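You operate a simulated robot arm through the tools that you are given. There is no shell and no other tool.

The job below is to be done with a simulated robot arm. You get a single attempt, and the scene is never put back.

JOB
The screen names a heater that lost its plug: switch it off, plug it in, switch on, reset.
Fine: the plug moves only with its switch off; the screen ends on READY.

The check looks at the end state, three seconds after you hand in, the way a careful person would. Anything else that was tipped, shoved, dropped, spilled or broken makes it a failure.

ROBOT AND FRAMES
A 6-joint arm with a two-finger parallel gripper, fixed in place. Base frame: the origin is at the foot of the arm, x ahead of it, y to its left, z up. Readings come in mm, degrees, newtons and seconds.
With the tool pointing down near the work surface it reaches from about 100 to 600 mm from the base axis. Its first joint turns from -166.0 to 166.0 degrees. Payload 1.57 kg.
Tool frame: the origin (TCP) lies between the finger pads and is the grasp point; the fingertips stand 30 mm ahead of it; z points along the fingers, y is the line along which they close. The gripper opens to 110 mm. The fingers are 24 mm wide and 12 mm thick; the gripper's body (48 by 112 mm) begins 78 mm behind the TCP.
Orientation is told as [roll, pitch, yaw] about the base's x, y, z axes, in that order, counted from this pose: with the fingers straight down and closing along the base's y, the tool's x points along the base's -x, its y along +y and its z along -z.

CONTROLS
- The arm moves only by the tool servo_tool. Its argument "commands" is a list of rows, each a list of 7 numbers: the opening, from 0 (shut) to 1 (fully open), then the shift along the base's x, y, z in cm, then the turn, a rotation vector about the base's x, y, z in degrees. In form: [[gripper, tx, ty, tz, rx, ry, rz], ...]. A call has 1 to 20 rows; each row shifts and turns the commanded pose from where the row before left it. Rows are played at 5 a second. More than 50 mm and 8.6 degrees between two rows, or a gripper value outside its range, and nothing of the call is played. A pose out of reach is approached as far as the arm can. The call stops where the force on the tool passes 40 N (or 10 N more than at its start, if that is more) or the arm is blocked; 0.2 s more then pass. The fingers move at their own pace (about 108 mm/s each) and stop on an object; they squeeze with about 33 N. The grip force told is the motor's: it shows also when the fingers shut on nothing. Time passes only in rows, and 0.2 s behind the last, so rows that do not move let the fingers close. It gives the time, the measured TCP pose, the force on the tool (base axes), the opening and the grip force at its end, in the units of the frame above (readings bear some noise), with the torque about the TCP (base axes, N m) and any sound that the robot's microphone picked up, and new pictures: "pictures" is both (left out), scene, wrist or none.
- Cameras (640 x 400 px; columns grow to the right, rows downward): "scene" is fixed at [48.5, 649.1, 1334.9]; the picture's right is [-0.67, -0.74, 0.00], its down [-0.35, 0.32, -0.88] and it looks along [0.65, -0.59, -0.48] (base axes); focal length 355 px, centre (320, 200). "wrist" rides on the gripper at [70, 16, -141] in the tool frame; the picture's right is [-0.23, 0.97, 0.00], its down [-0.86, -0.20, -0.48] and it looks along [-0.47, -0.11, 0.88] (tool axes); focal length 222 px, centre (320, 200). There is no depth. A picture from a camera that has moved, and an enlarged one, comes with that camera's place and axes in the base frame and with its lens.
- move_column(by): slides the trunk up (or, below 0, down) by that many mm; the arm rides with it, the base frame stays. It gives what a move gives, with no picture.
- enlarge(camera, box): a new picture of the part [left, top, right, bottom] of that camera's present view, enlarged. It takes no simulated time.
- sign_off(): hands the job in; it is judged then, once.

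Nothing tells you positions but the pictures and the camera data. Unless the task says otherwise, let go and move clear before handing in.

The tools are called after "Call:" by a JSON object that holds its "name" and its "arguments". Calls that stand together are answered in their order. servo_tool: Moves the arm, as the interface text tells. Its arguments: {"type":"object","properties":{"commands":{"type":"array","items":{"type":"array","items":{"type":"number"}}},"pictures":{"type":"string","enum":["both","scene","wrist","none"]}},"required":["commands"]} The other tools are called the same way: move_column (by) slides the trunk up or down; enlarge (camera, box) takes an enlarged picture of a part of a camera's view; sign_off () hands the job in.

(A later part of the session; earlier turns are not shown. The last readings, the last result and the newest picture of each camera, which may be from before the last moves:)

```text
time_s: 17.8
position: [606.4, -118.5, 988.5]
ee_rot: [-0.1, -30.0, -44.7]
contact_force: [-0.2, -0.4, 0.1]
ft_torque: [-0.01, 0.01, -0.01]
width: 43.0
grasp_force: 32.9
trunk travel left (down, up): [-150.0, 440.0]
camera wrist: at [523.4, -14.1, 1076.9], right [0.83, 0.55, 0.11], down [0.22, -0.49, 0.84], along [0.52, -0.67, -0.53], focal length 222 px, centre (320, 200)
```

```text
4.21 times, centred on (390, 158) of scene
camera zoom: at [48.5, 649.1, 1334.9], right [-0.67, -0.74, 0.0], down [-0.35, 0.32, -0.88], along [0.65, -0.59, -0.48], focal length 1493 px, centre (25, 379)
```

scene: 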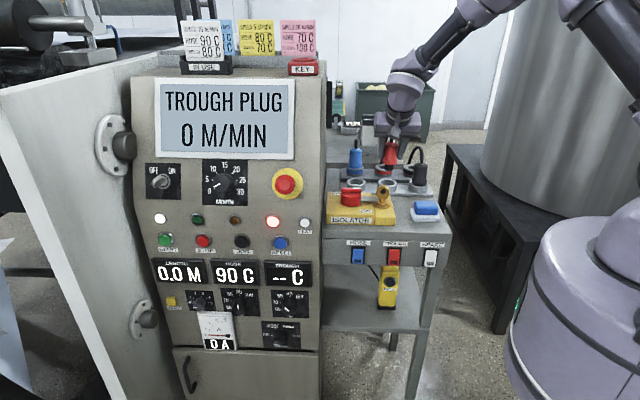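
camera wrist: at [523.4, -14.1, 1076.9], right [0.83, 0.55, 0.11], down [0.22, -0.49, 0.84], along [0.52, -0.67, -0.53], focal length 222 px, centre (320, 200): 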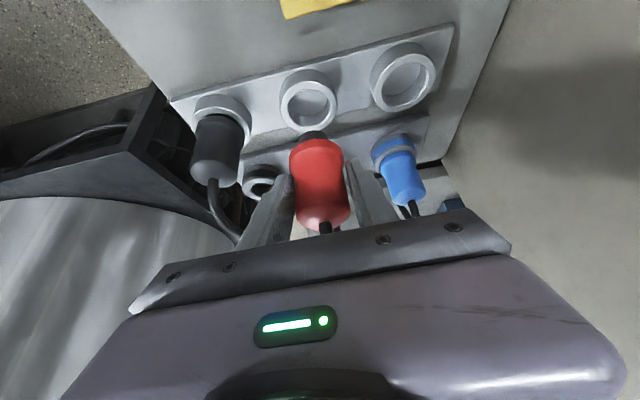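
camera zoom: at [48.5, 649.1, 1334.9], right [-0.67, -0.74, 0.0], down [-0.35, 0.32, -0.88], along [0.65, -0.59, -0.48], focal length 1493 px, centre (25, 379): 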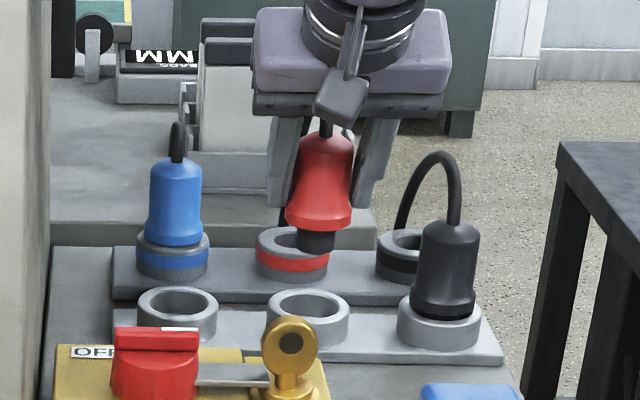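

The plug is out, with a short black nose below its flange. Now I'll carry it back to above the red live socket.

Call:
{"name": "servo_tool", "arguments": {"commands": [[0, 2.31, -2.31, 0, 0, 0, 0], [0, 2.31, -2.31, 0, 0, 0, 0], [0, 2.31, -2.31, 0, 0, 0, 0], [0, 0, 0, 0, 0, 0, 0]]}}

Call:
{"name": "enlarge", "arguments": {"camera": "wrist", "box": [220, 90, 420, 215]}}

Call:
{"name": "enlarge", "arguments": {"camera": "scene", "box": [330, 110, 450, 205]}}

```text
time_s: 18.8
position: [675.1, -186.9, 989.1]
ee_rot: [0.0, -30.0, -44.8]
contact_force: [0.8, 1.0, -1.1]
ft_torque: [0.01, 0.03, -0.02]
width: 43.0
grasp_force: 33.5
trunk travel left (down, up): [-150.0, 440.0]
camera wrist: at [592.9, -83.5, 1077.2], right [0.83, 0.55, 0.11], down [0.22, -0.49, 0.84], along [0.52, -0.67, -0.53], focal length 222 px, centre (320, 200)
```

scene: 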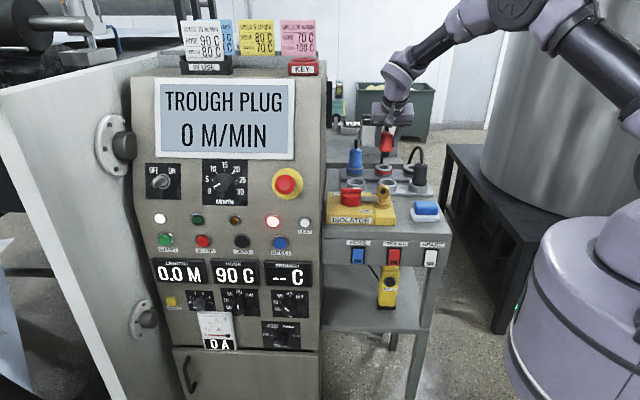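
wrist: 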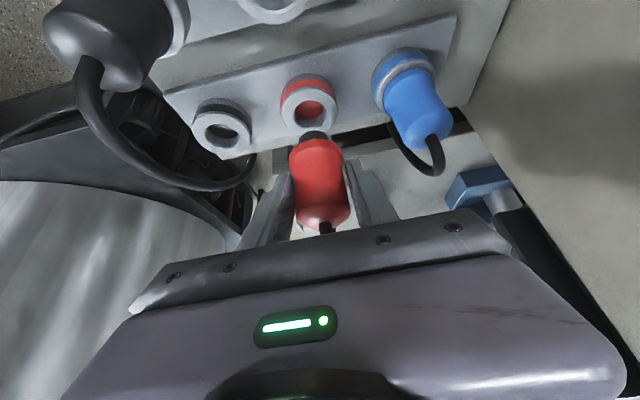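

```text
3.20 times, centred on (320, 152) of wrist
camera zoom: at [592.9, -83.5, 1077.2], right [0.83, 0.55, 0.11], down [0.22, -0.49, 0.84], along [0.52, -0.67, -0.53], focal length 711 px, centre (320, 352)
```

zoom: 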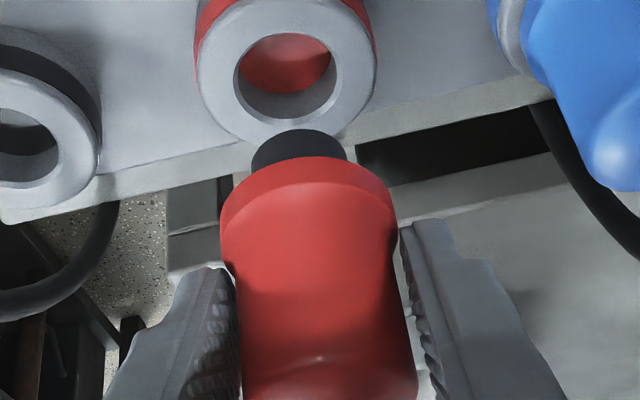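

```text
4.21 times, centred on (390, 158) of scene
camera zoom: at [48.5, 649.1, 1334.9], right [-0.67, -0.74, 0.0], down [-0.35, 0.32, -0.88], along [0.65, -0.59, -0.48], focal length 1493 px, centre (25, 379)
```

zoom: 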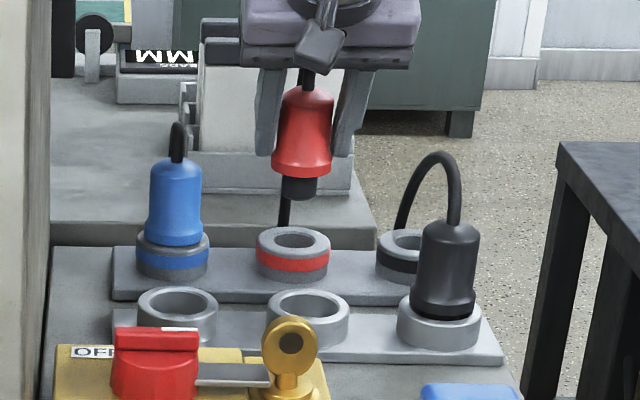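

Call:
{"name": "enlarge", "arguments": {"camera": "wrist", "box": [264, 65, 360, 145]}}

Call:
{"name": "enlarge", "arguments": {"camera": "scene", "box": [350, 120, 430, 190]}}

```text
5.00 times, centred on (312, 105) of wrist
camera zoom: at [592.9, -83.5, 1077.2], right [0.83, 0.55, 0.11], down [0.22, -0.49, 0.84], along [0.52, -0.67, -0.53], focal length 1111 px, centre (360, 675)
```

zoom: 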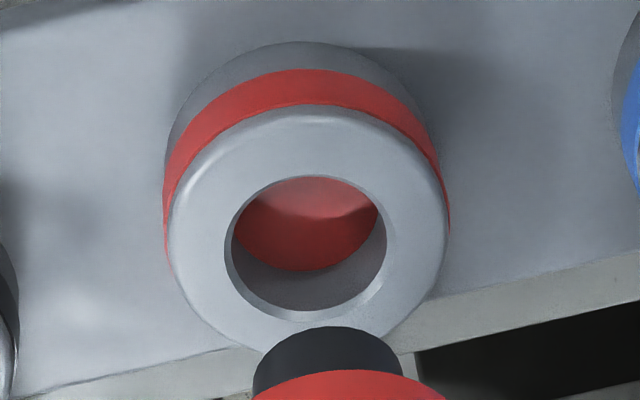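

```text
5.71 times, centred on (390, 155) of scene
camera zoom: at [48.5, 649.1, 1334.9], right [-0.67, -0.74, 0.0], down [-0.35, 0.32, -0.88], along [0.65, -0.59, -0.48], focal length 2027 px, centre (-80, 457)
```

zoom: 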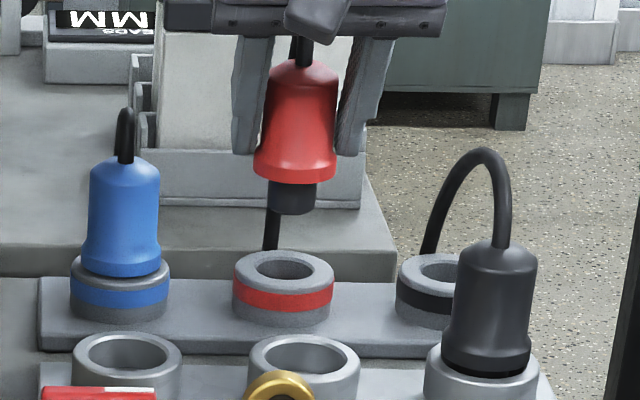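

From both cameras the nose looks aligned with the bore to about 1 mm. I'll descend until it's just above the ring and check again.

Call:
{"name": "servo_tool", "arguments": {"commands": [[0, 0, 0, -1.2, 0, 0, 0], [0, 0, 0, -1.2, 0, 0, 0], [0, 0, 0, -0.8, 0, 0, 0], [0, 0, 0, 0, 0, 0, 0]]}}

Call:
{"name": "enlarge", "arguments": {"camera": "wrist", "box": [264, 85, 360, 165]}}

Call:
{"name": "enlarge", "arguments": {"camera": "scene", "box": [350, 120, 430, 190]}}

```text
time_s: 19.8
position: [673.7, -186.3, 956.4]
ee_rot: [0.0, -30.0, -44.7]
contact_force: [0.1, -0.1, -0.2]
ft_torque: [0.0, -0.02, 0.01]
width: 42.7
grasp_force: 33.1
trunk travel left (down, up): [-150.0, 440.0]
camera wrist: at [592.3, -83.0, 1044.9], right [0.83, 0.55, 0.11], down [0.22, -0.49, 0.84], along [0.52, -0.67, -0.53], focal length 222 px, centre (320, 200)
```

scene: 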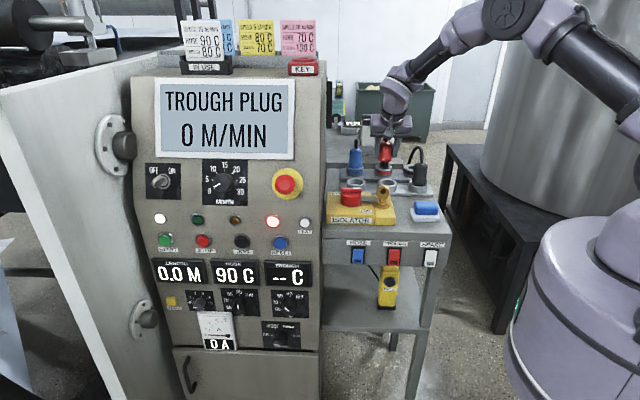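
wrist: 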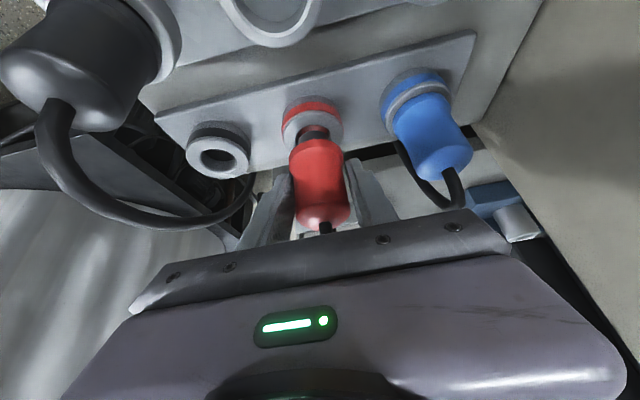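

```text
5.00 times, centred on (312, 125) of wrist
camera zoom: at [592.3, -83.0, 1044.9], right [0.83, 0.55, 0.11], down [0.22, -0.49, 0.84], along [0.52, -0.67, -0.53], focal length 1111 px, centre (360, 575)
```

zoom: 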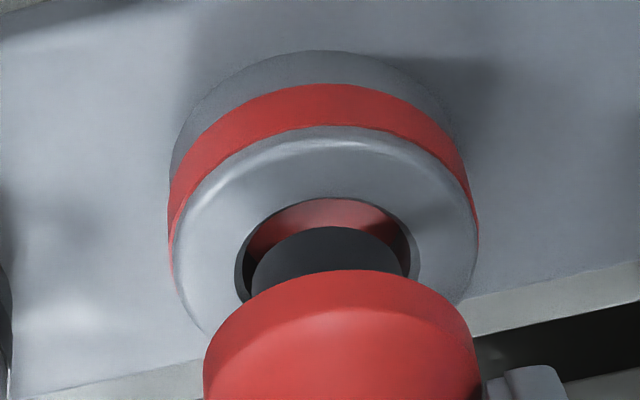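

```text
5.71 times, centred on (390, 155) of scene
camera zoom: at [48.5, 649.1, 1334.9], right [-0.67, -0.74, 0.0], down [-0.35, 0.32, -0.88], along [0.65, -0.59, -0.48], focal length 2027 px, centre (-80, 457)
```

zoom: 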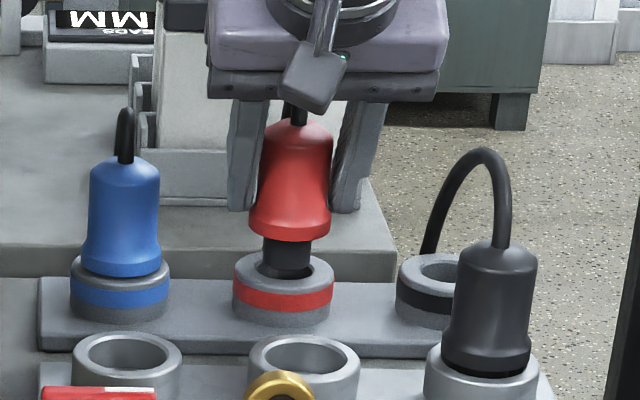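

The nose hangs over the bore, just at the ring. I'll nudge 0.7 mm in +u and insert gently.

Call:
{"name": "servo_tool", "arguments": {"commands": [[0, 0.05, 0.05, 0, 0, 0, 0], [0, 0, 0, -0.4, 0, 0, 0], [0, 0, 0, -0.4, 0, 0, 0], [0, 0, 0, -0.4, 0, 0, 0]]}}

Call:
{"name": "enlarge", "arguments": {"camera": "wrist", "box": [264, 85, 360, 165]}}

Call:
{"name": "enlarge", "arguments": {"camera": "scene", "box": [350, 120, 430, 190]}}

```text
time_s: 20.8
position: [674.9, -187.2, 943.4]
ee_rot: [0.0, -30.1, -44.8]
contact_force: [0.0, -0.5, -1.0]
ft_torque: [0.0, -0.01, -0.02]
width: 42.4
grasp_force: 33.2
trunk travel left (down, up): [-150.0, 440.0]
camera wrist: at [593.0, -83.1, 1032.4], right [0.83, 0.55, 0.11], down [0.22, -0.49, 0.84], along [0.52, -0.67, -0.53], focal length 222 px, centre (320, 200)
```

scene: 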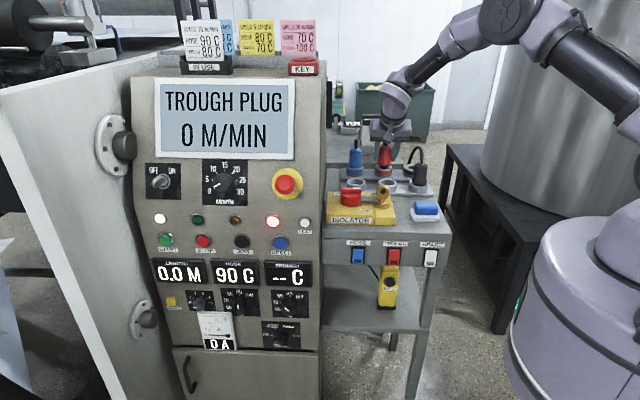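
wrist: 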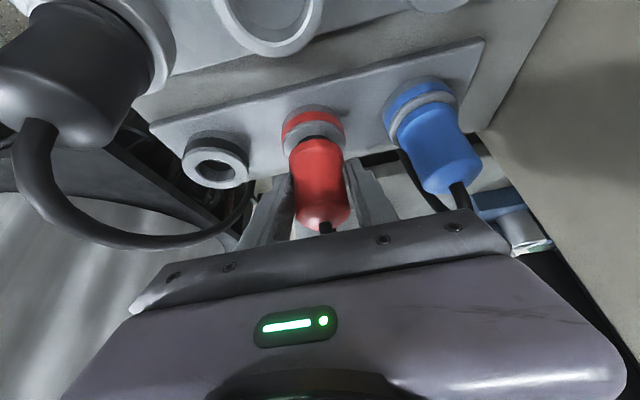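

```text
5.00 times, centred on (312, 125) of wrist
camera zoom: at [593.0, -83.1, 1032.4], right [0.83, 0.55, 0.11], down [0.22, -0.49, 0.84], along [0.52, -0.67, -0.53], focal length 1111 px, centre (360, 575)
```

zoom: 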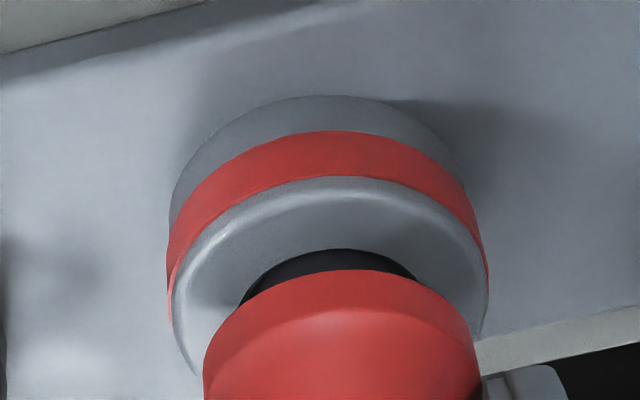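

```text
5.71 times, centred on (390, 155) of scene
camera zoom: at [48.5, 649.1, 1334.9], right [-0.67, -0.74, 0.0], down [-0.35, 0.32, -0.88], along [0.65, -0.59, -0.48], focal length 2027 px, centre (-80, 457)
```

zoom: 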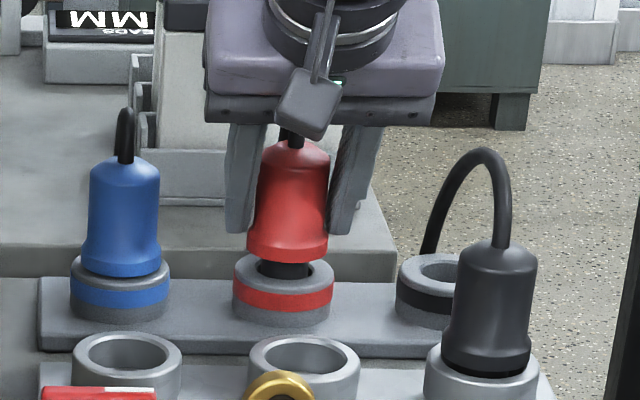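

The nose is entering without force. Continuing down until it seats.

Call:
{"name": "servo_tool", "arguments": {"commands": [[0, 0, 0, -0.3, 0, 0, 0], [0, 0, 0, -0.3, 0, 0, 0], [0, 0, 0, -0.3, 0, 0, 0], [0, 0, 0, -0.3, 0, 0, 0], [0, 0, 0, -0.2, 0, 0, 0], [0, 0, 0, -0.2, 0, 0, 0]]}}

Call:
{"name": "enlarge", "arguments": {"camera": "wrist", "box": [264, 85, 360, 165]}}

Call:
{"name": "enlarge", "arguments": {"camera": "scene", "box": [350, 120, 430, 190]}}

```text
time_s: 22.2
position: [675.7, -187.1, 931.6]
ee_rot: [0.2, -30.3, -44.7]
contact_force: [1.8, -2.9, 28.0]
ft_torque: [-0.11, -0.09, 0.02]
width: 42.8
grasp_force: 32.9
trunk travel left (down, up): [-150.0, 440.0]
camera wrist: at [591.9, -82.9, 1020.1], right [0.82, 0.55, 0.12], down [0.21, -0.49, 0.84], along [0.53, -0.67, -0.52], focal length 222 px, centre (320, 200)
```

scene: 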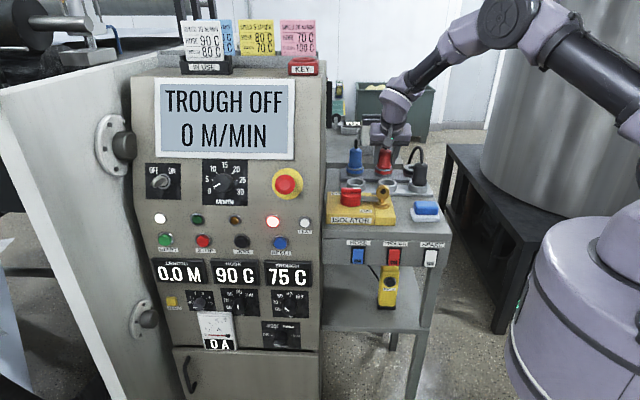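
wrist: 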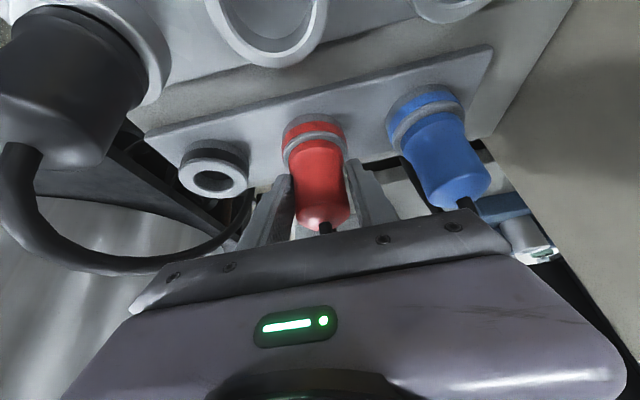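

```text
5.00 times, centred on (312, 125) of wrist
camera zoom: at [591.9, -82.9, 1020.1], right [0.82, 0.55, 0.12], down [0.21, -0.49, 0.84], along [0.53, -0.67, -0.52], focal length 1111 px, centre (360, 575)
```

zoom: 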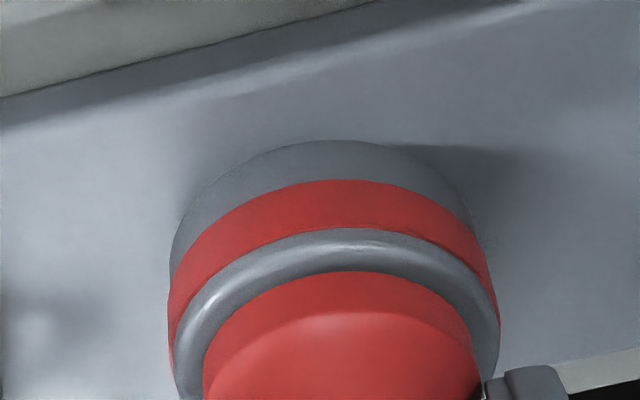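

```text
5.71 times, centred on (390, 155) of scene
camera zoom: at [48.5, 649.1, 1334.9], right [-0.67, -0.74, 0.0], down [-0.35, 0.32, -0.88], along [0.65, -0.59, -0.48], focal length 2027 px, centre (-80, 457)
```

zoom: 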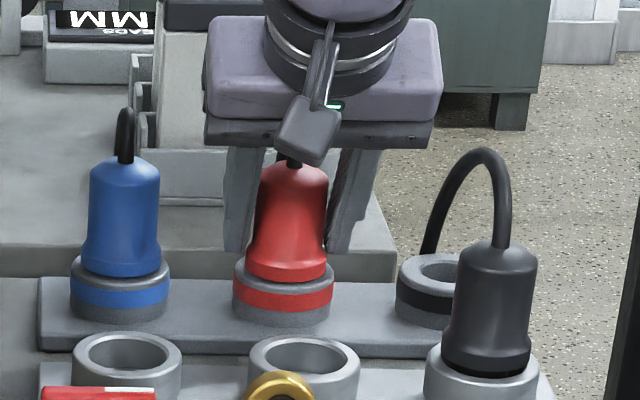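

The plug is seated and the screen changed to "TROUGH OFF / 75 C". I'll relieve the press, release, and lift straight off.

Call:
{"name": "servo_tool", "arguments": {"commands": [[0, 0, 0, 0.4, 0, 0, 0], [0.65, 0, 0, 0, 0, 0, 0], [0.65, 0, 0, 0, 0, 0, 0], [0.65, 0, 0, 0, 0, 0, 0]]}}

Call:
{"name": "enlarge", "arguments": {"camera": "scene", "box": [350, 120, 430, 190]}}

```text
time_s: 23.2
position: [674.4, -186.9, 932.4]
ee_rot: [-0.2, -30.0, -44.7]
contact_force: [0.3, 0.8, -0.7]
ft_torque: [0.0, -0.01, 0.01]
width: 71.4
grasp_force: 0.1
trunk travel left (down, up): [-150.0, 440.0]
camera wrist: at [592.7, -83.1, 1020.6], right [0.83, 0.55, 0.11], down [0.22, -0.49, 0.84], along [0.52, -0.67, -0.53], focal length 222 px, centre (320, 200)
```

scene: 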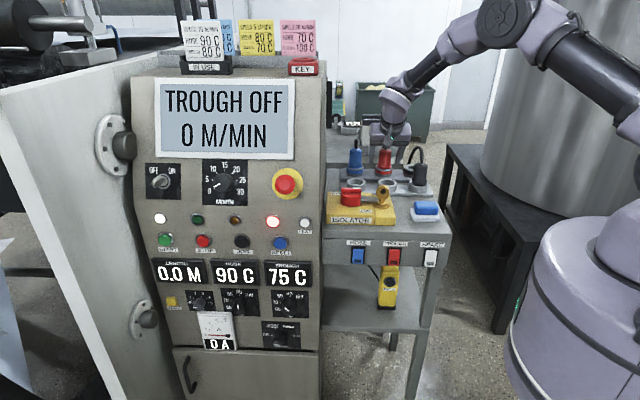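
wrist: 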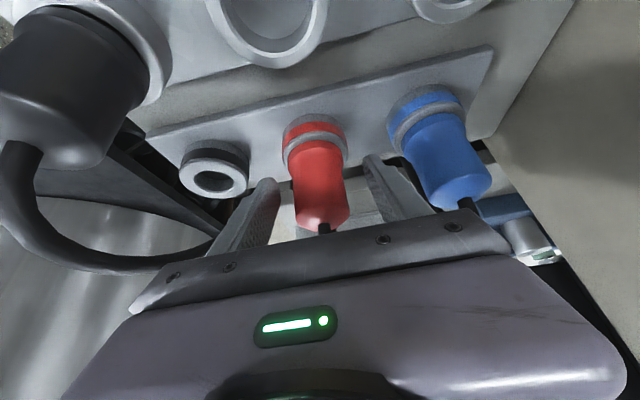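

```text
5.71 times, centred on (390, 155) of scene
camera zoom: at [48.5, 649.1, 1334.9], right [-0.67, -0.74, 0.0], down [-0.35, 0.32, -0.88], along [0.65, -0.59, -0.48], focal length 2027 px, centre (-80, 457)
```

zoom: 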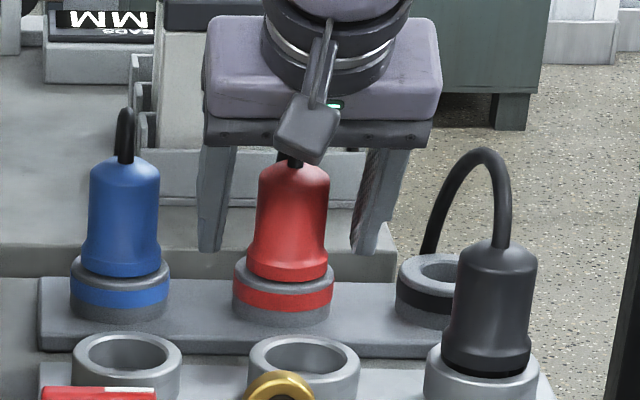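

Released cleanly. I'll lift off, back away to the front of the table and tilt to 45° for the TROUGH rocker.

Call:
{"name": "servo_tool", "arguments": {"commands": [[0.65, 0, 0, 2, 0, 0, 0], [0.65, 0, 0, 4, 0, 0, 0], [0.65, 0, 0, 4.5, 0, 0, 0], [0.65, 0, 0, 4.5, 0, 0, 0], [0.65, 0, 0, 3, 0, 0, 0], [0.3, -2.9, 2.9, 0, 0, 0, 0], [0.3, -2.9, 2.9, 0, 0, 0, 0], [0, -2.9, 2.9, 0, 0, 0, 0], [0, -2.9, 2.9, 0, 0, 0, 0], [0, -2.9, 2.9, 0, 0, 0, 0], [0, -2.9, 2.9, 0, 0, 0, 0], [0, -2.9, 2.9, 0, 0, 0, 0], [0, -2.9, 2.9, 0, -5.3, -5.3, 0], [0, -2.9, 2.9, 0, -5.3, -5.3, 0], [0, -2.9, 2.9, 0, 0, 0, 0], [0, 0, 0, -4, 0, 0, 0], [0, 0, 0, -4, 0, 0, 0], [0, 0, 0, -4, 0, 0, 0], [0, 0, 0, 0, 0, 0, 0]]}}

Call:
{"name": "enlarge", "arguments": {"camera": "scene", "box": [330, 120, 450, 205]}}

Call:
{"name": "enlarge", "arguments": {"camera": "wrist", "box": [220, 60, 420, 185]}}

```text
time_s: 27.2
position: [385.8, 102.8, 990.9]
ee_rot: [-0.3, -44.9, -44.7]
contact_force: [0.9, -0.2, 0.1]
ft_torque: [0.02, -0.02, -0.01]
width: 0.0
grasp_force: 21.3
trunk travel left (down, up): [-150.0, 440.0]
camera wrist: at [290.6, 220.7, 1042.9], right [0.8, 0.58, 0.16], down [0.05, -0.33, 0.94], along [0.6, -0.75, -0.29], focal length 222 px, centre (320, 200)
```

scene: 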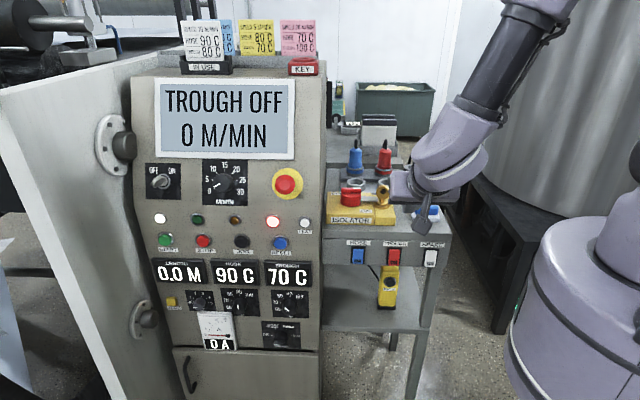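
wrist: 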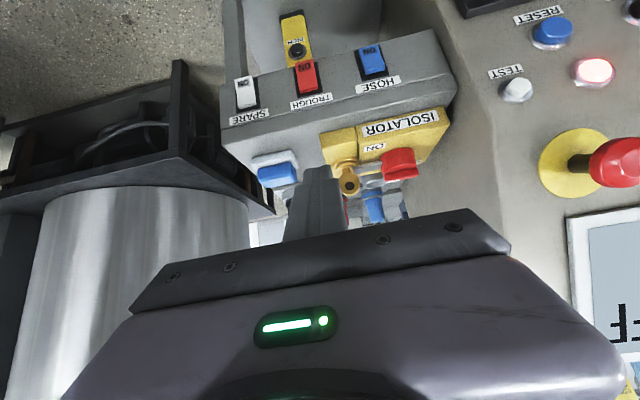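

```text
4.71 times, centred on (390, 162) of scene
camera zoom: at [48.5, 649.1, 1334.9], right [-0.67, -0.74, 0.0], down [-0.35, 0.32, -0.88], along [0.65, -0.59, -0.48], focal length 1669 px, centre (-9, 376)
```

zoom: 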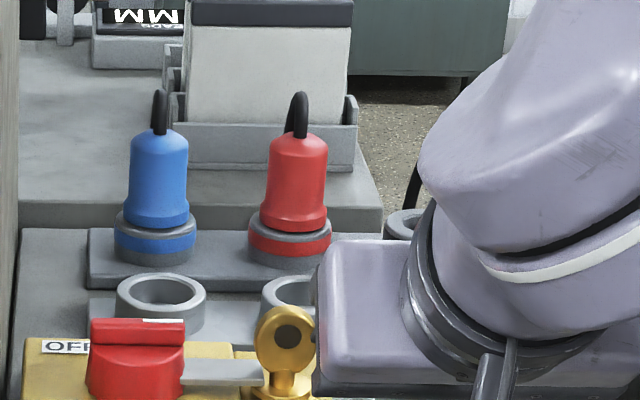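

```text
3.20 times, centred on (320, 122) of wrist
camera zoom: at [290.6, 220.7, 1042.9], right [0.8, 0.58, 0.16], down [0.05, -0.33, 0.94], along [0.6, -0.75, -0.29], focal length 711 px, centre (320, 448)
```

zoom: 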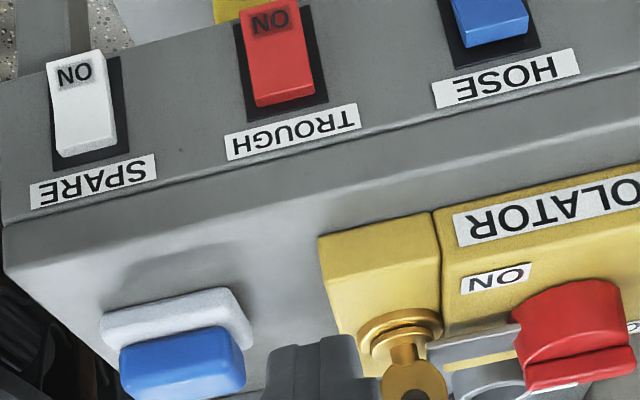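

The red plug sits like the blue one, with its switch still off. Going to the lower ON half of the red rocker.

Call:
{"name": "servo_tool", "arguments": {"commands": [[0, 0, 0, -4.1, 0, 0, 0], [0, 0, 0, -4.1, 0, 0, 0], [0, 0, 0, -4.1, 0, 0, 0], [0, 0, 0, -4.1, 0, 0, 0], [0, 1.1, -1.1, -4, 0, 0, 0], [0, 1.1, -1.1, 0, 0, 0, 0], [0, 0, 0, 0, 0, 0, 0]]}}

Call:
{"name": "enlarge", "arguments": {"camera": "wrist", "box": [220, 120, 420, 245]}}

```text
time_s: 28.8
position: [410.8, 83.0, 790.3]
ee_rot: [-0.2, -45.0, -44.6]
contact_force: [-0.1, 0.1, -0.4]
ft_torque: [0.0, -0.01, -0.02]
width: 0.0
grasp_force: 21.3
out of reach, approached as far as the arm can: row 5
trunk travel left (down, up): [-150.0, 440.0]
camera wrist: at [316.0, 200.6, 842.2], right [0.8, 0.58, 0.16], down [0.05, -0.33, 0.94], along [0.6, -0.75, -0.29], focal length 222 px, centre (320, 200)
```

scene: 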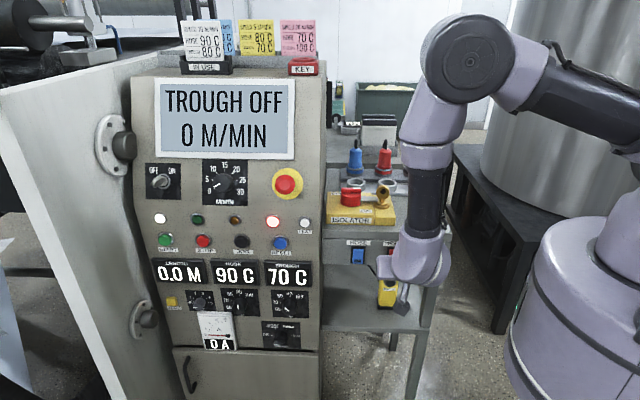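
wrist: 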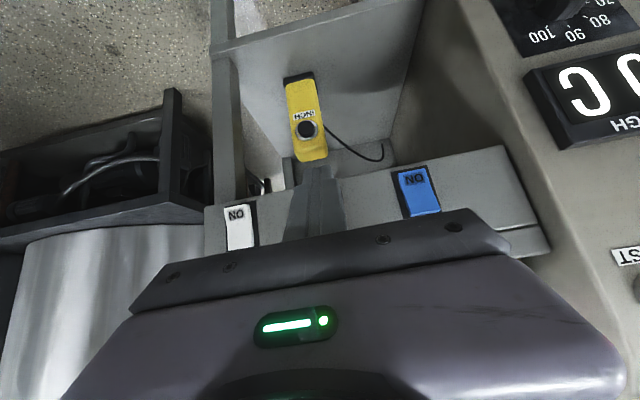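

```text
3.20 times, centred on (320, 182) of wrist
camera zoom: at [316.0, 200.6, 842.2], right [0.8, 0.58, 0.16], down [0.05, -0.33, 0.94], along [0.6, -0.75, -0.29], focal length 711 px, centre (320, 256)
```

zoom: 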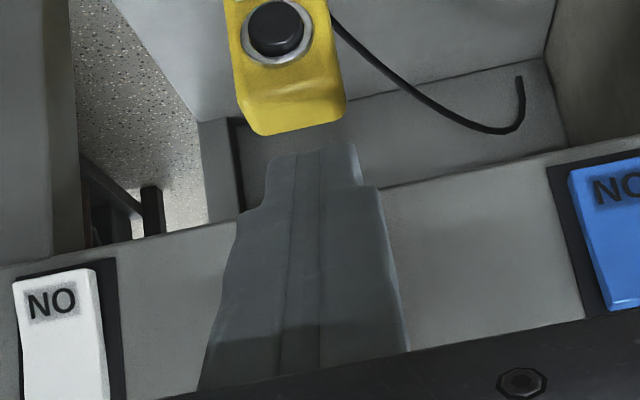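

The arm just clipped its reach limit and drifted about 4 mm in u. Correcting sideways and slightly down before pressing.

Call:
{"name": "servo_tool", "arguments": {"commands": [[0, -0.28, -0.28, 0, 0, 0, 0], [0, 0, 0, -0.4, 0, 0, 0], [0, 0, 0, 0, 0, 0, 0]], "pictures": "wrist"}}

```text
time_s: 29.6
position: [410.1, 82.4, 787.2]
ee_rot: [-0.8, -45.0, -44.5]
contact_force: [-0.1, 0.4, 0.8]
ft_torque: [-0.02, 0.0, 0.04]
width: 0.0
grasp_force: 21.3
trunk travel left (down, up): [-150.0, 440.0]
camera wrist: at [315.6, 199.7, 838.8], right [0.8, 0.58, 0.15], down [0.05, -0.32, 0.94], along [0.6, -0.75, -0.29], focal length 222 px, centre (320, 200)
```

wrist: 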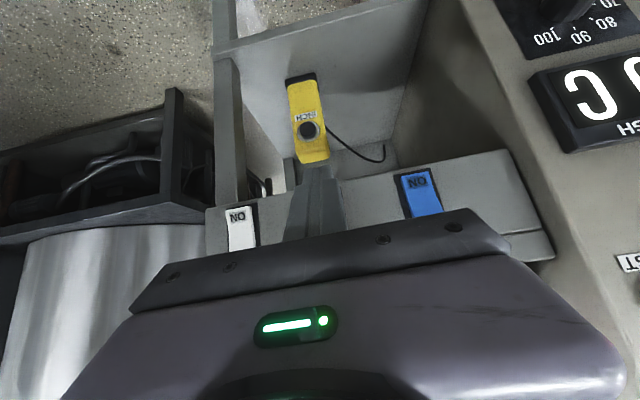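

The arm is at its lower reach limit here. I'll rise and back off, then lower the trunk 80 mm to regain room.

Call:
{"name": "servo_tool", "arguments": {"commands": [[0, -1, 1, 0, 0, 0, 0], [0, 0, 0, 4, 0, 0, 0], [0, 0, 0, 4, 0, 0, 0], [0, 0, 0, 2, 0, 0, 0], [0, 0, 0, 0, 0, 0, 0]], "pictures": "none"}}

Call:
{"name": "move_column", "arguments": {"by": -80}}

Call:
{"name": "servo_tool", "arguments": {"commands": [[0, 0, 0, 0, 0, 0, 0]]}}

```text
time_s: 30.8
position: [401.6, 93.9, 887.8]
ee_rot: [-0.2, -45.0, -44.7]
contact_force: [-0.5, 0.0, -0.2]
ft_torque: [0.0, 0.01, -0.02]
width: 0.0
grasp_force: 21.2
out of reach, approached as far as the arm can: row 1
trunk travel left (down, up): [-150.0, 440.0]
```

```text
time_s: 32.0
position: [401.5, 94.0, 807.6]
ee_rot: [-0.2, -44.9, -44.7]
contact_force: [0.0, 0.0, 0.8]
ft_torque: [0.0, -0.03, -0.02]
width: 0.1
grasp_force: 21.0
trunk travel left (down, up): [-70.0, 520.0]
```

```text
time_s: 32.4
position: [401.6, 94.1, 808.6]
ee_rot: [-0.2, -45.0, -44.7]
contact_force: [1.0, 0.9, 0.3]
ft_torque: [0.0, -0.02, 0.01]
width: 0.0
grasp_force: 21.2
trunk travel left (down, up): [-70.0, 520.0]
camera wrist: at [306.6, 210.4, 859.4], right [0.8, 0.58, 0.16], down [0.05, -0.33, 0.94], along [0.6, -0.75, -0.29], focal length 222 px, centre (320, 200)
```

scene: 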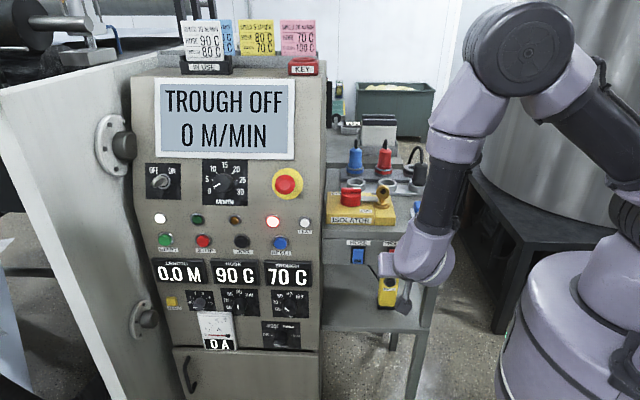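
wrist: 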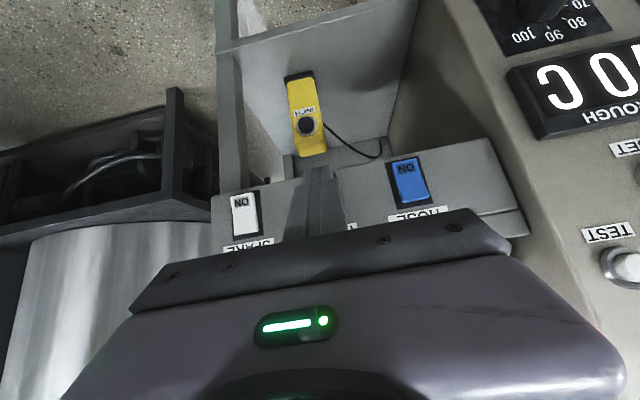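

Call:
{"name": "servo_tool", "arguments": {"commands": [[0, -0.39, -0.39, 0, 0, 0, 0], [0, 0, 0, -1.2, 0, 0, 0], [0, 0, 0, -1.2, 0, 0, 0], [0, 0.6, -0.6, 0, 0, 0, 0], [0, 0.6, -0.6, 0, 0, 0, 0], [0, 0, 0, 0, 0, 0, 0]], "pictures": "wrist"}}

Call:
{"name": "enlarge", "arguments": {"camera": "wrist", "box": [220, 120, 420, 245]}}

```text
time_s: 33.8
position: [409.8, 77.8, 783.8]
ee_rot: [-0.2, -45.0, -44.7]
contact_force: [-0.1, -0.4, -0.7]
ft_torque: [0.0, 0.02, -0.03]
width: 0.1
grasp_force: 20.8
trunk travel left (down, up): [-70.0, 520.0]
camera wrist: at [315.0, 194.5, 835.2], right [0.8, 0.58, 0.16], down [0.05, -0.33, 0.94], along [0.6, -0.75, -0.29], focal length 222 px, centre (320, 200)
```

wrist: 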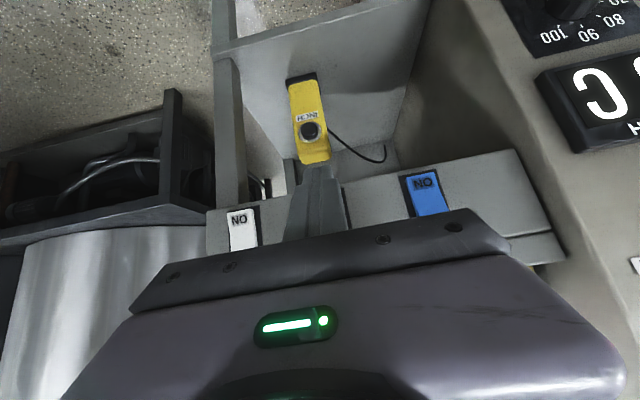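

```text
3.20 times, centred on (320, 182) of wrist
camera zoom: at [315.0, 194.5, 835.2], right [0.8, 0.58, 0.16], down [0.05, -0.33, 0.94], along [0.6, -0.75, -0.29], focal length 711 px, centre (320, 256)
```

zoom: 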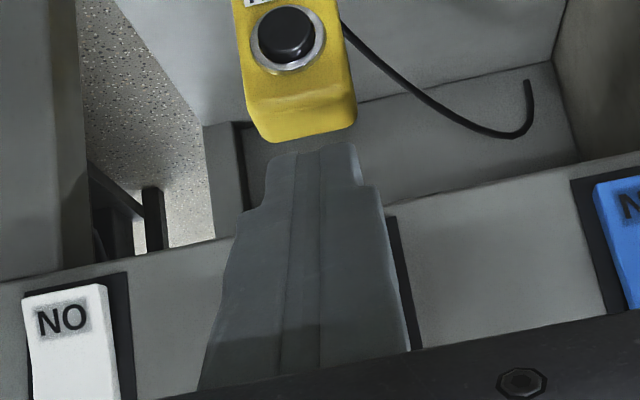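

Aligned with u=345, with contact expected at about z=771. Pressing.

Call:
{"name": "servo_tool", "arguments": {"commands": [[0, 0.5, -0.5, 0, 0, 0, 0], [0, 0.5, -0.5, 0, 0, 0, 0], [0, 0.25, -0.25, 0, 0, 0, 0], [0, 0.177, -0.177, 0, 0, 0, 0], [0, 0.177, -0.177, 0, 0, 0, 0], [0, 0.177, -0.177, 0, 0, 0, 0], [0, 0.177, -0.177, 0, 0, 0, 0], [0, 0.177, -0.177, 0, 0, 0, 0]]}}

Call:
{"name": "enlarge", "arguments": {"camera": "wrist", "box": [220, 120, 420, 245]}}

```text
time_s: 35.6
position: [428.6, 59.3, 783.3]
ee_rot: [-0.5, -45.0, -44.4]
contact_force: [-25.2, 24.9, -9.3]
ft_torque: [0.82, 0.11, 0.02]
width: 0.0
grasp_force: 21.3
trunk travel left (down, up): [-70.0, 520.0]
camera wrist: at [334.0, 174.5, 835.4], right [0.8, 0.58, 0.16], down [0.05, -0.33, 0.94], along [0.6, -0.75, -0.29], focal length 222 px, centre (320, 200)
```

scene: 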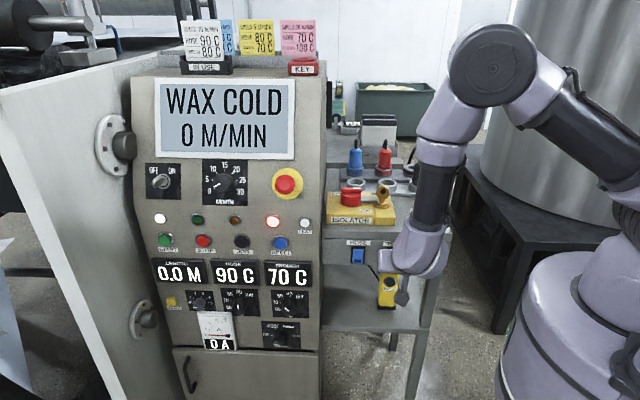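
wrist: 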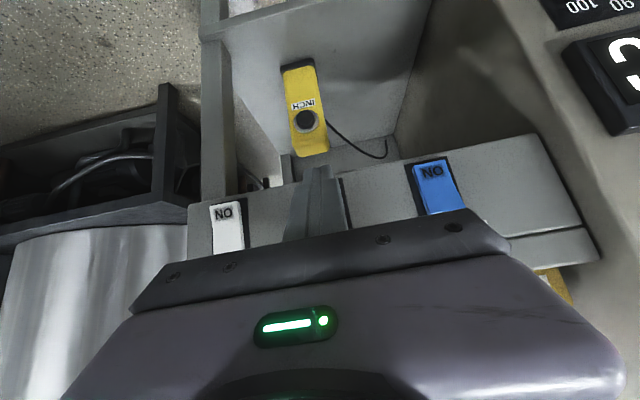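

```text
3.20 times, centred on (320, 182) of wrist
camera zoom: at [334.0, 174.5, 835.4], right [0.8, 0.58, 0.16], down [0.05, -0.33, 0.94], along [0.6, -0.75, -0.29], focal length 711 px, centre (320, 256)
```

zoom: 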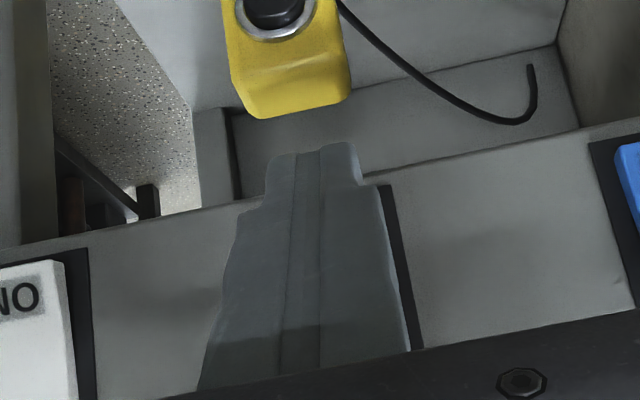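

The screen went to "WAX COLD", so the switch is on. I'll back off and check the panel while the trough heats.

Call:
{"name": "servo_tool", "arguments": {"commands": [[0, -0.5, 0.5, 0, 0, 0, 0], [0, -1.5, 1.5, 0, 0, 0, 0], [0, -1.5, 1.5, 0, 0, 0, 0], [0, -1.0, 1.0, 3, 0, 0, 0], [0, 0, 0, 4, 0, 0, 0], [0, 0, 0, 4, 0, 0, 0], [0, 0, 0, 4, 0, 0, 0], [0, 0, 0, 4, 0, 0, 0], [0, 0, 0, 0, 0, 0, 0]]}}

Call:
{"name": "enlarge", "arguments": {"camera": "scene", "box": [145, 140, 325, 260]}}

Call:
{"name": "enlarge", "arguments": {"camera": "scene", "box": [150, 250, 320, 360]}}

Call:
{"name": "enlarge", "arguments": {"camera": "wrist", "box": [440, 0, 640, 140]}}

Call:
{"name": "enlarge", "arguments": {"camera": "wrist", "box": [220, 60, 420, 185]}}

```text
time_s: 37.6
position: [385.3, 101.2, 975.3]
ee_rot: [-0.1, -45.0, -44.7]
contact_force: [-0.5, -1.7, -0.6]
ft_torque: [0.0, 0.06, -0.01]
width: 0.0
grasp_force: 20.8
trunk travel left (down, up): [-70.0, 520.0]
camera wrist: at [290.0, 217.0, 1027.0], right [0.8, 0.58, 0.16], down [0.05, -0.33, 0.94], along [0.6, -0.75, -0.29], focal length 222 px, centre (320, 200)
```

scene: 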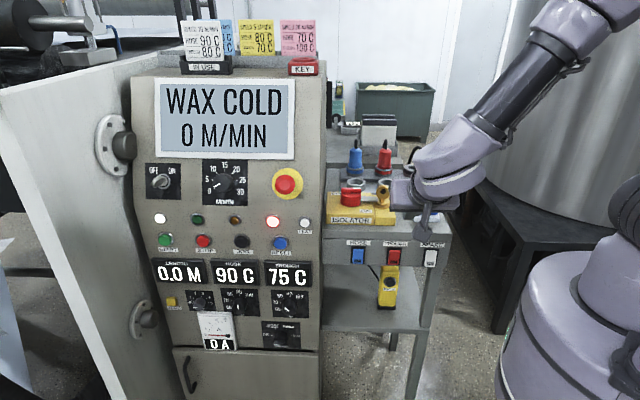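
wrist: 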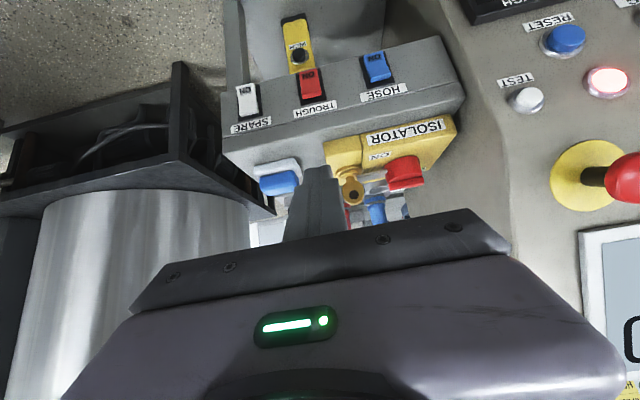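

```text
3.33 times, centred on (235, 200) of scene
camera zoom: at [48.5, 649.1, 1334.9], right [-0.67, -0.74, 0.0], down [-0.35, 0.32, -0.88], along [0.65, -0.59, -0.48], focal length 1182 px, centre (603, 200)
```

zoom: 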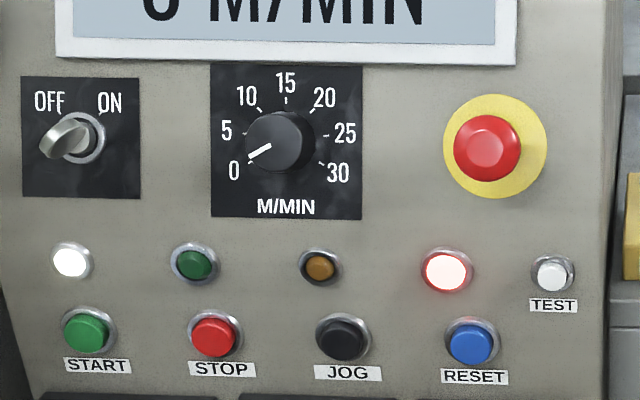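

```text
3.64 times, centred on (235, 305) of scene
camera zoom: at [48.5, 649.1, 1334.9], right [-0.67, -0.74, 0.0], down [-0.35, 0.32, -0.88], along [0.65, -0.59, -0.48], focal length 1290 px, centre (629, -182)
```

zoom: 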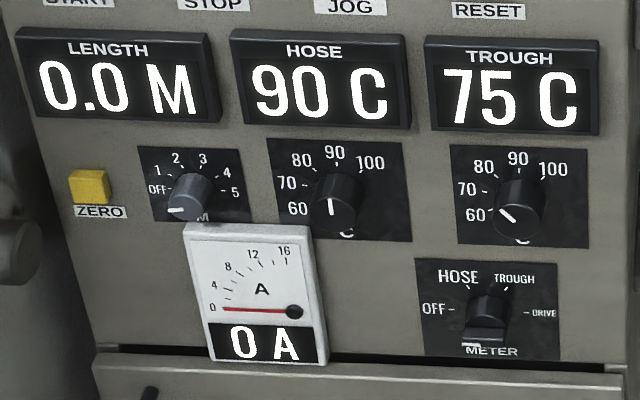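

```text
2.86 times, centred on (540, 70) of wrist
camera zoom: at [290.0, 217.0, 1027.0], right [0.8, 0.58, 0.16], down [0.05, -0.33, 0.94], along [0.6, -0.75, -0.29], focal length 635 px, centre (-309, 571)
```

zoom: 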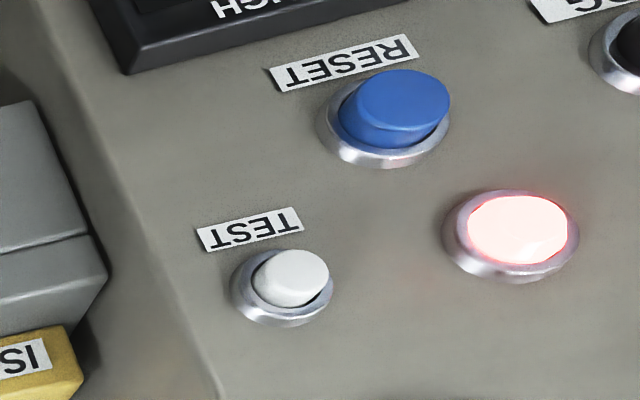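

```text
3.20 times, centred on (320, 122) of wrist
camera zoom: at [290.0, 217.0, 1027.0], right [0.8, 0.58, 0.16], down [0.05, -0.33, 0.94], along [0.6, -0.75, -0.29], focal length 711 px, centre (320, 448)
```

zoom: 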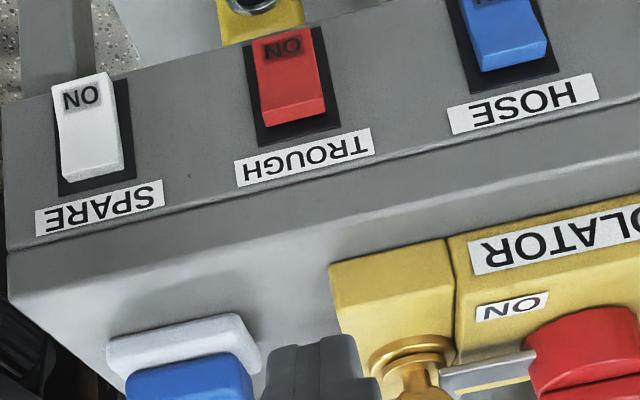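

The trough is heating toward 80 and the plug and switch look right. RESET is at about (u=621, v=266, z=839). I'll move over in front of it, staying clear of the E-stop.

Call:
{"name": "servo_tool", "arguments": {"commands": [[0, 2.4, 3.2, 0, 0, 0, 0], [0, 2.8, 2.8, 0, 0, 0, 0], [0, 2.8, 2.8, 0, 0, 0, 0], [0, 2.8, 2.8, 0, 0, 0, 0], [0, 2.8, 2.8, 0, 0, 0, 0], [0, 2.8, 2.8, 0, 0, 0, 0], [0, 2.8, 2.8, 0, 0, 0, 0], [0, 0, 0, -3, 0, 0, 0], [0, 0, 0, -3, 0, 0, 0], [0, 0, 0, 0, 0, 0, 0]]}}

Call:
{"name": "enlarge", "arguments": {"camera": "wrist", "box": [220, 60, 420, 225]}}

```text
time_s: 39.8
position: [579.1, 301.9, 913.1]
ee_rot: [-0.2, -45.0, -44.7]
contact_force: [-0.6, 0.3, -1.0]
ft_torque: [-0.01, 0.02, 0.01]
width: 0.0
grasp_force: 21.6
trunk travel left (down, up): [-70.0, 520.0]
camera wrist: at [484.1, 417.6, 965.0], right [0.8, 0.58, 0.16], down [0.05, -0.33, 0.94], along [0.6, -0.75, -0.29], focal length 222 px, centre (320, 200)
```

scene: 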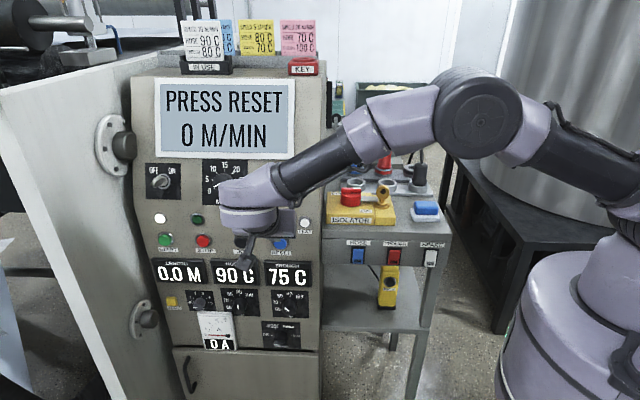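
wrist: 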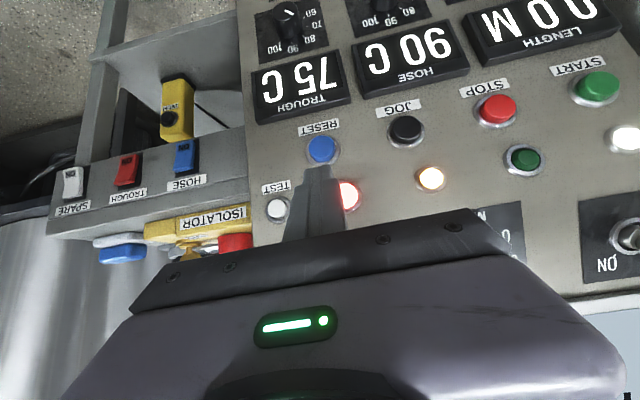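

```text
2.42 times, centred on (320, 142) of wrist
camera zoom: at [484.1, 417.6, 965.0], right [0.8, 0.58, 0.16], down [0.05, -0.33, 0.94], along [0.6, -0.75, -0.29], focal length 538 px, centre (320, 339)
```

zoom: 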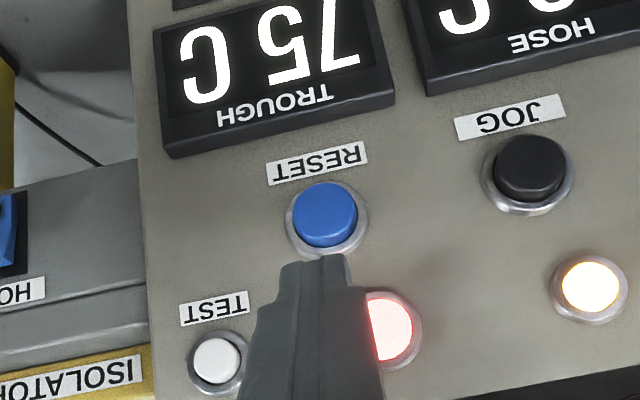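

The screen now says "PRESS RESET". Lowering to the RESET button's height, then pressing.

Call:
{"name": "servo_tool", "arguments": {"commands": [[0, 0.05, 0.05, -3.1, 0, 0, 0], [0, 0, 0, -3.1, 0, 0, 0], [0, 0.9, -0.9, 0, 0, 0, 0], [0, 0, 0, 0, 0, 0, 0]]}}

Call:
{"name": "enlarge", "arguments": {"camera": "wrist", "box": [220, 90, 420, 225]}}

Call:
{"name": "enlarge", "arguments": {"camera": "scene", "box": [200, 170, 330, 290]}}

```text
time_s: 40.8
position: [589.0, 293.8, 851.6]
ee_rot: [-0.2, -45.0, -44.8]
contact_force: [0.0, -0.3, -0.3]
ft_torque: [-0.06, -0.02, -0.01]
width: 0.0
grasp_force: 21.5
trunk travel left (down, up): [-70.0, 520.0]
camera wrist: at [493.0, 409.0, 902.6], right [0.8, 0.58, 0.16], down [0.05, -0.33, 0.94], along [0.6, -0.75, -0.29], focal length 222 px, centre (320, 200)
```

scene: 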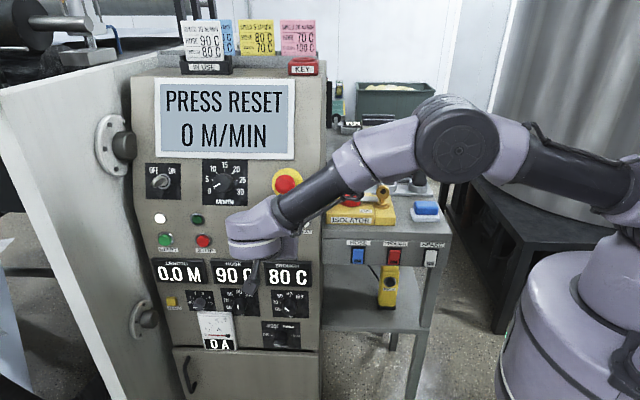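
wrist: 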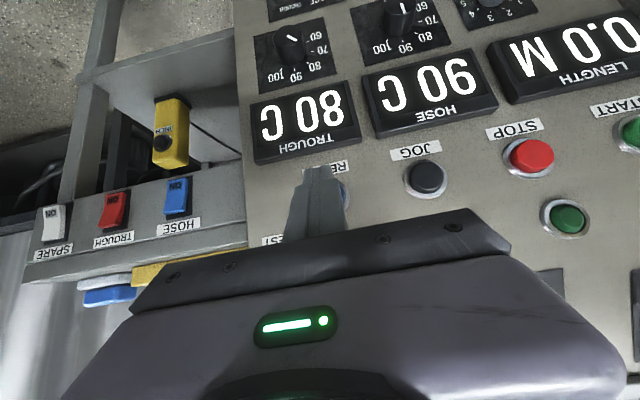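

```text
2.96 times, centred on (320, 158) of wrist
camera zoom: at [493.0, 409.0, 902.6], right [0.8, 0.58, 0.16], down [0.05, -0.33, 0.94], along [0.6, -0.75, -0.29], focal length 658 px, centre (320, 326)
```

zoom: 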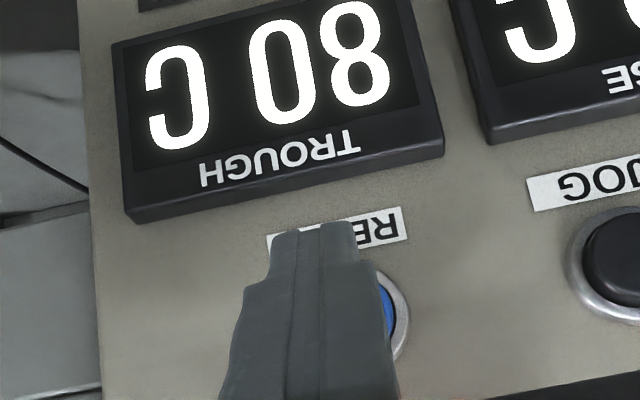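

```text
3.33 times, centred on (265, 230) of scene
camera zoom: at [48.5, 649.1, 1334.9], right [-0.67, -0.74, 0.0], down [-0.35, 0.32, -0.88], along [0.65, -0.59, -0.48], focal length 1182 px, centre (503, 100)
```

zoom: 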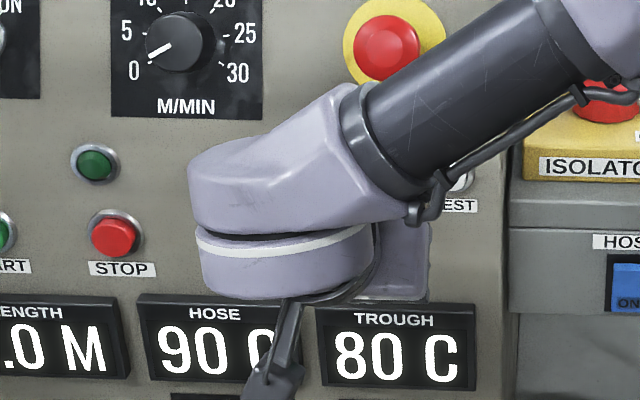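

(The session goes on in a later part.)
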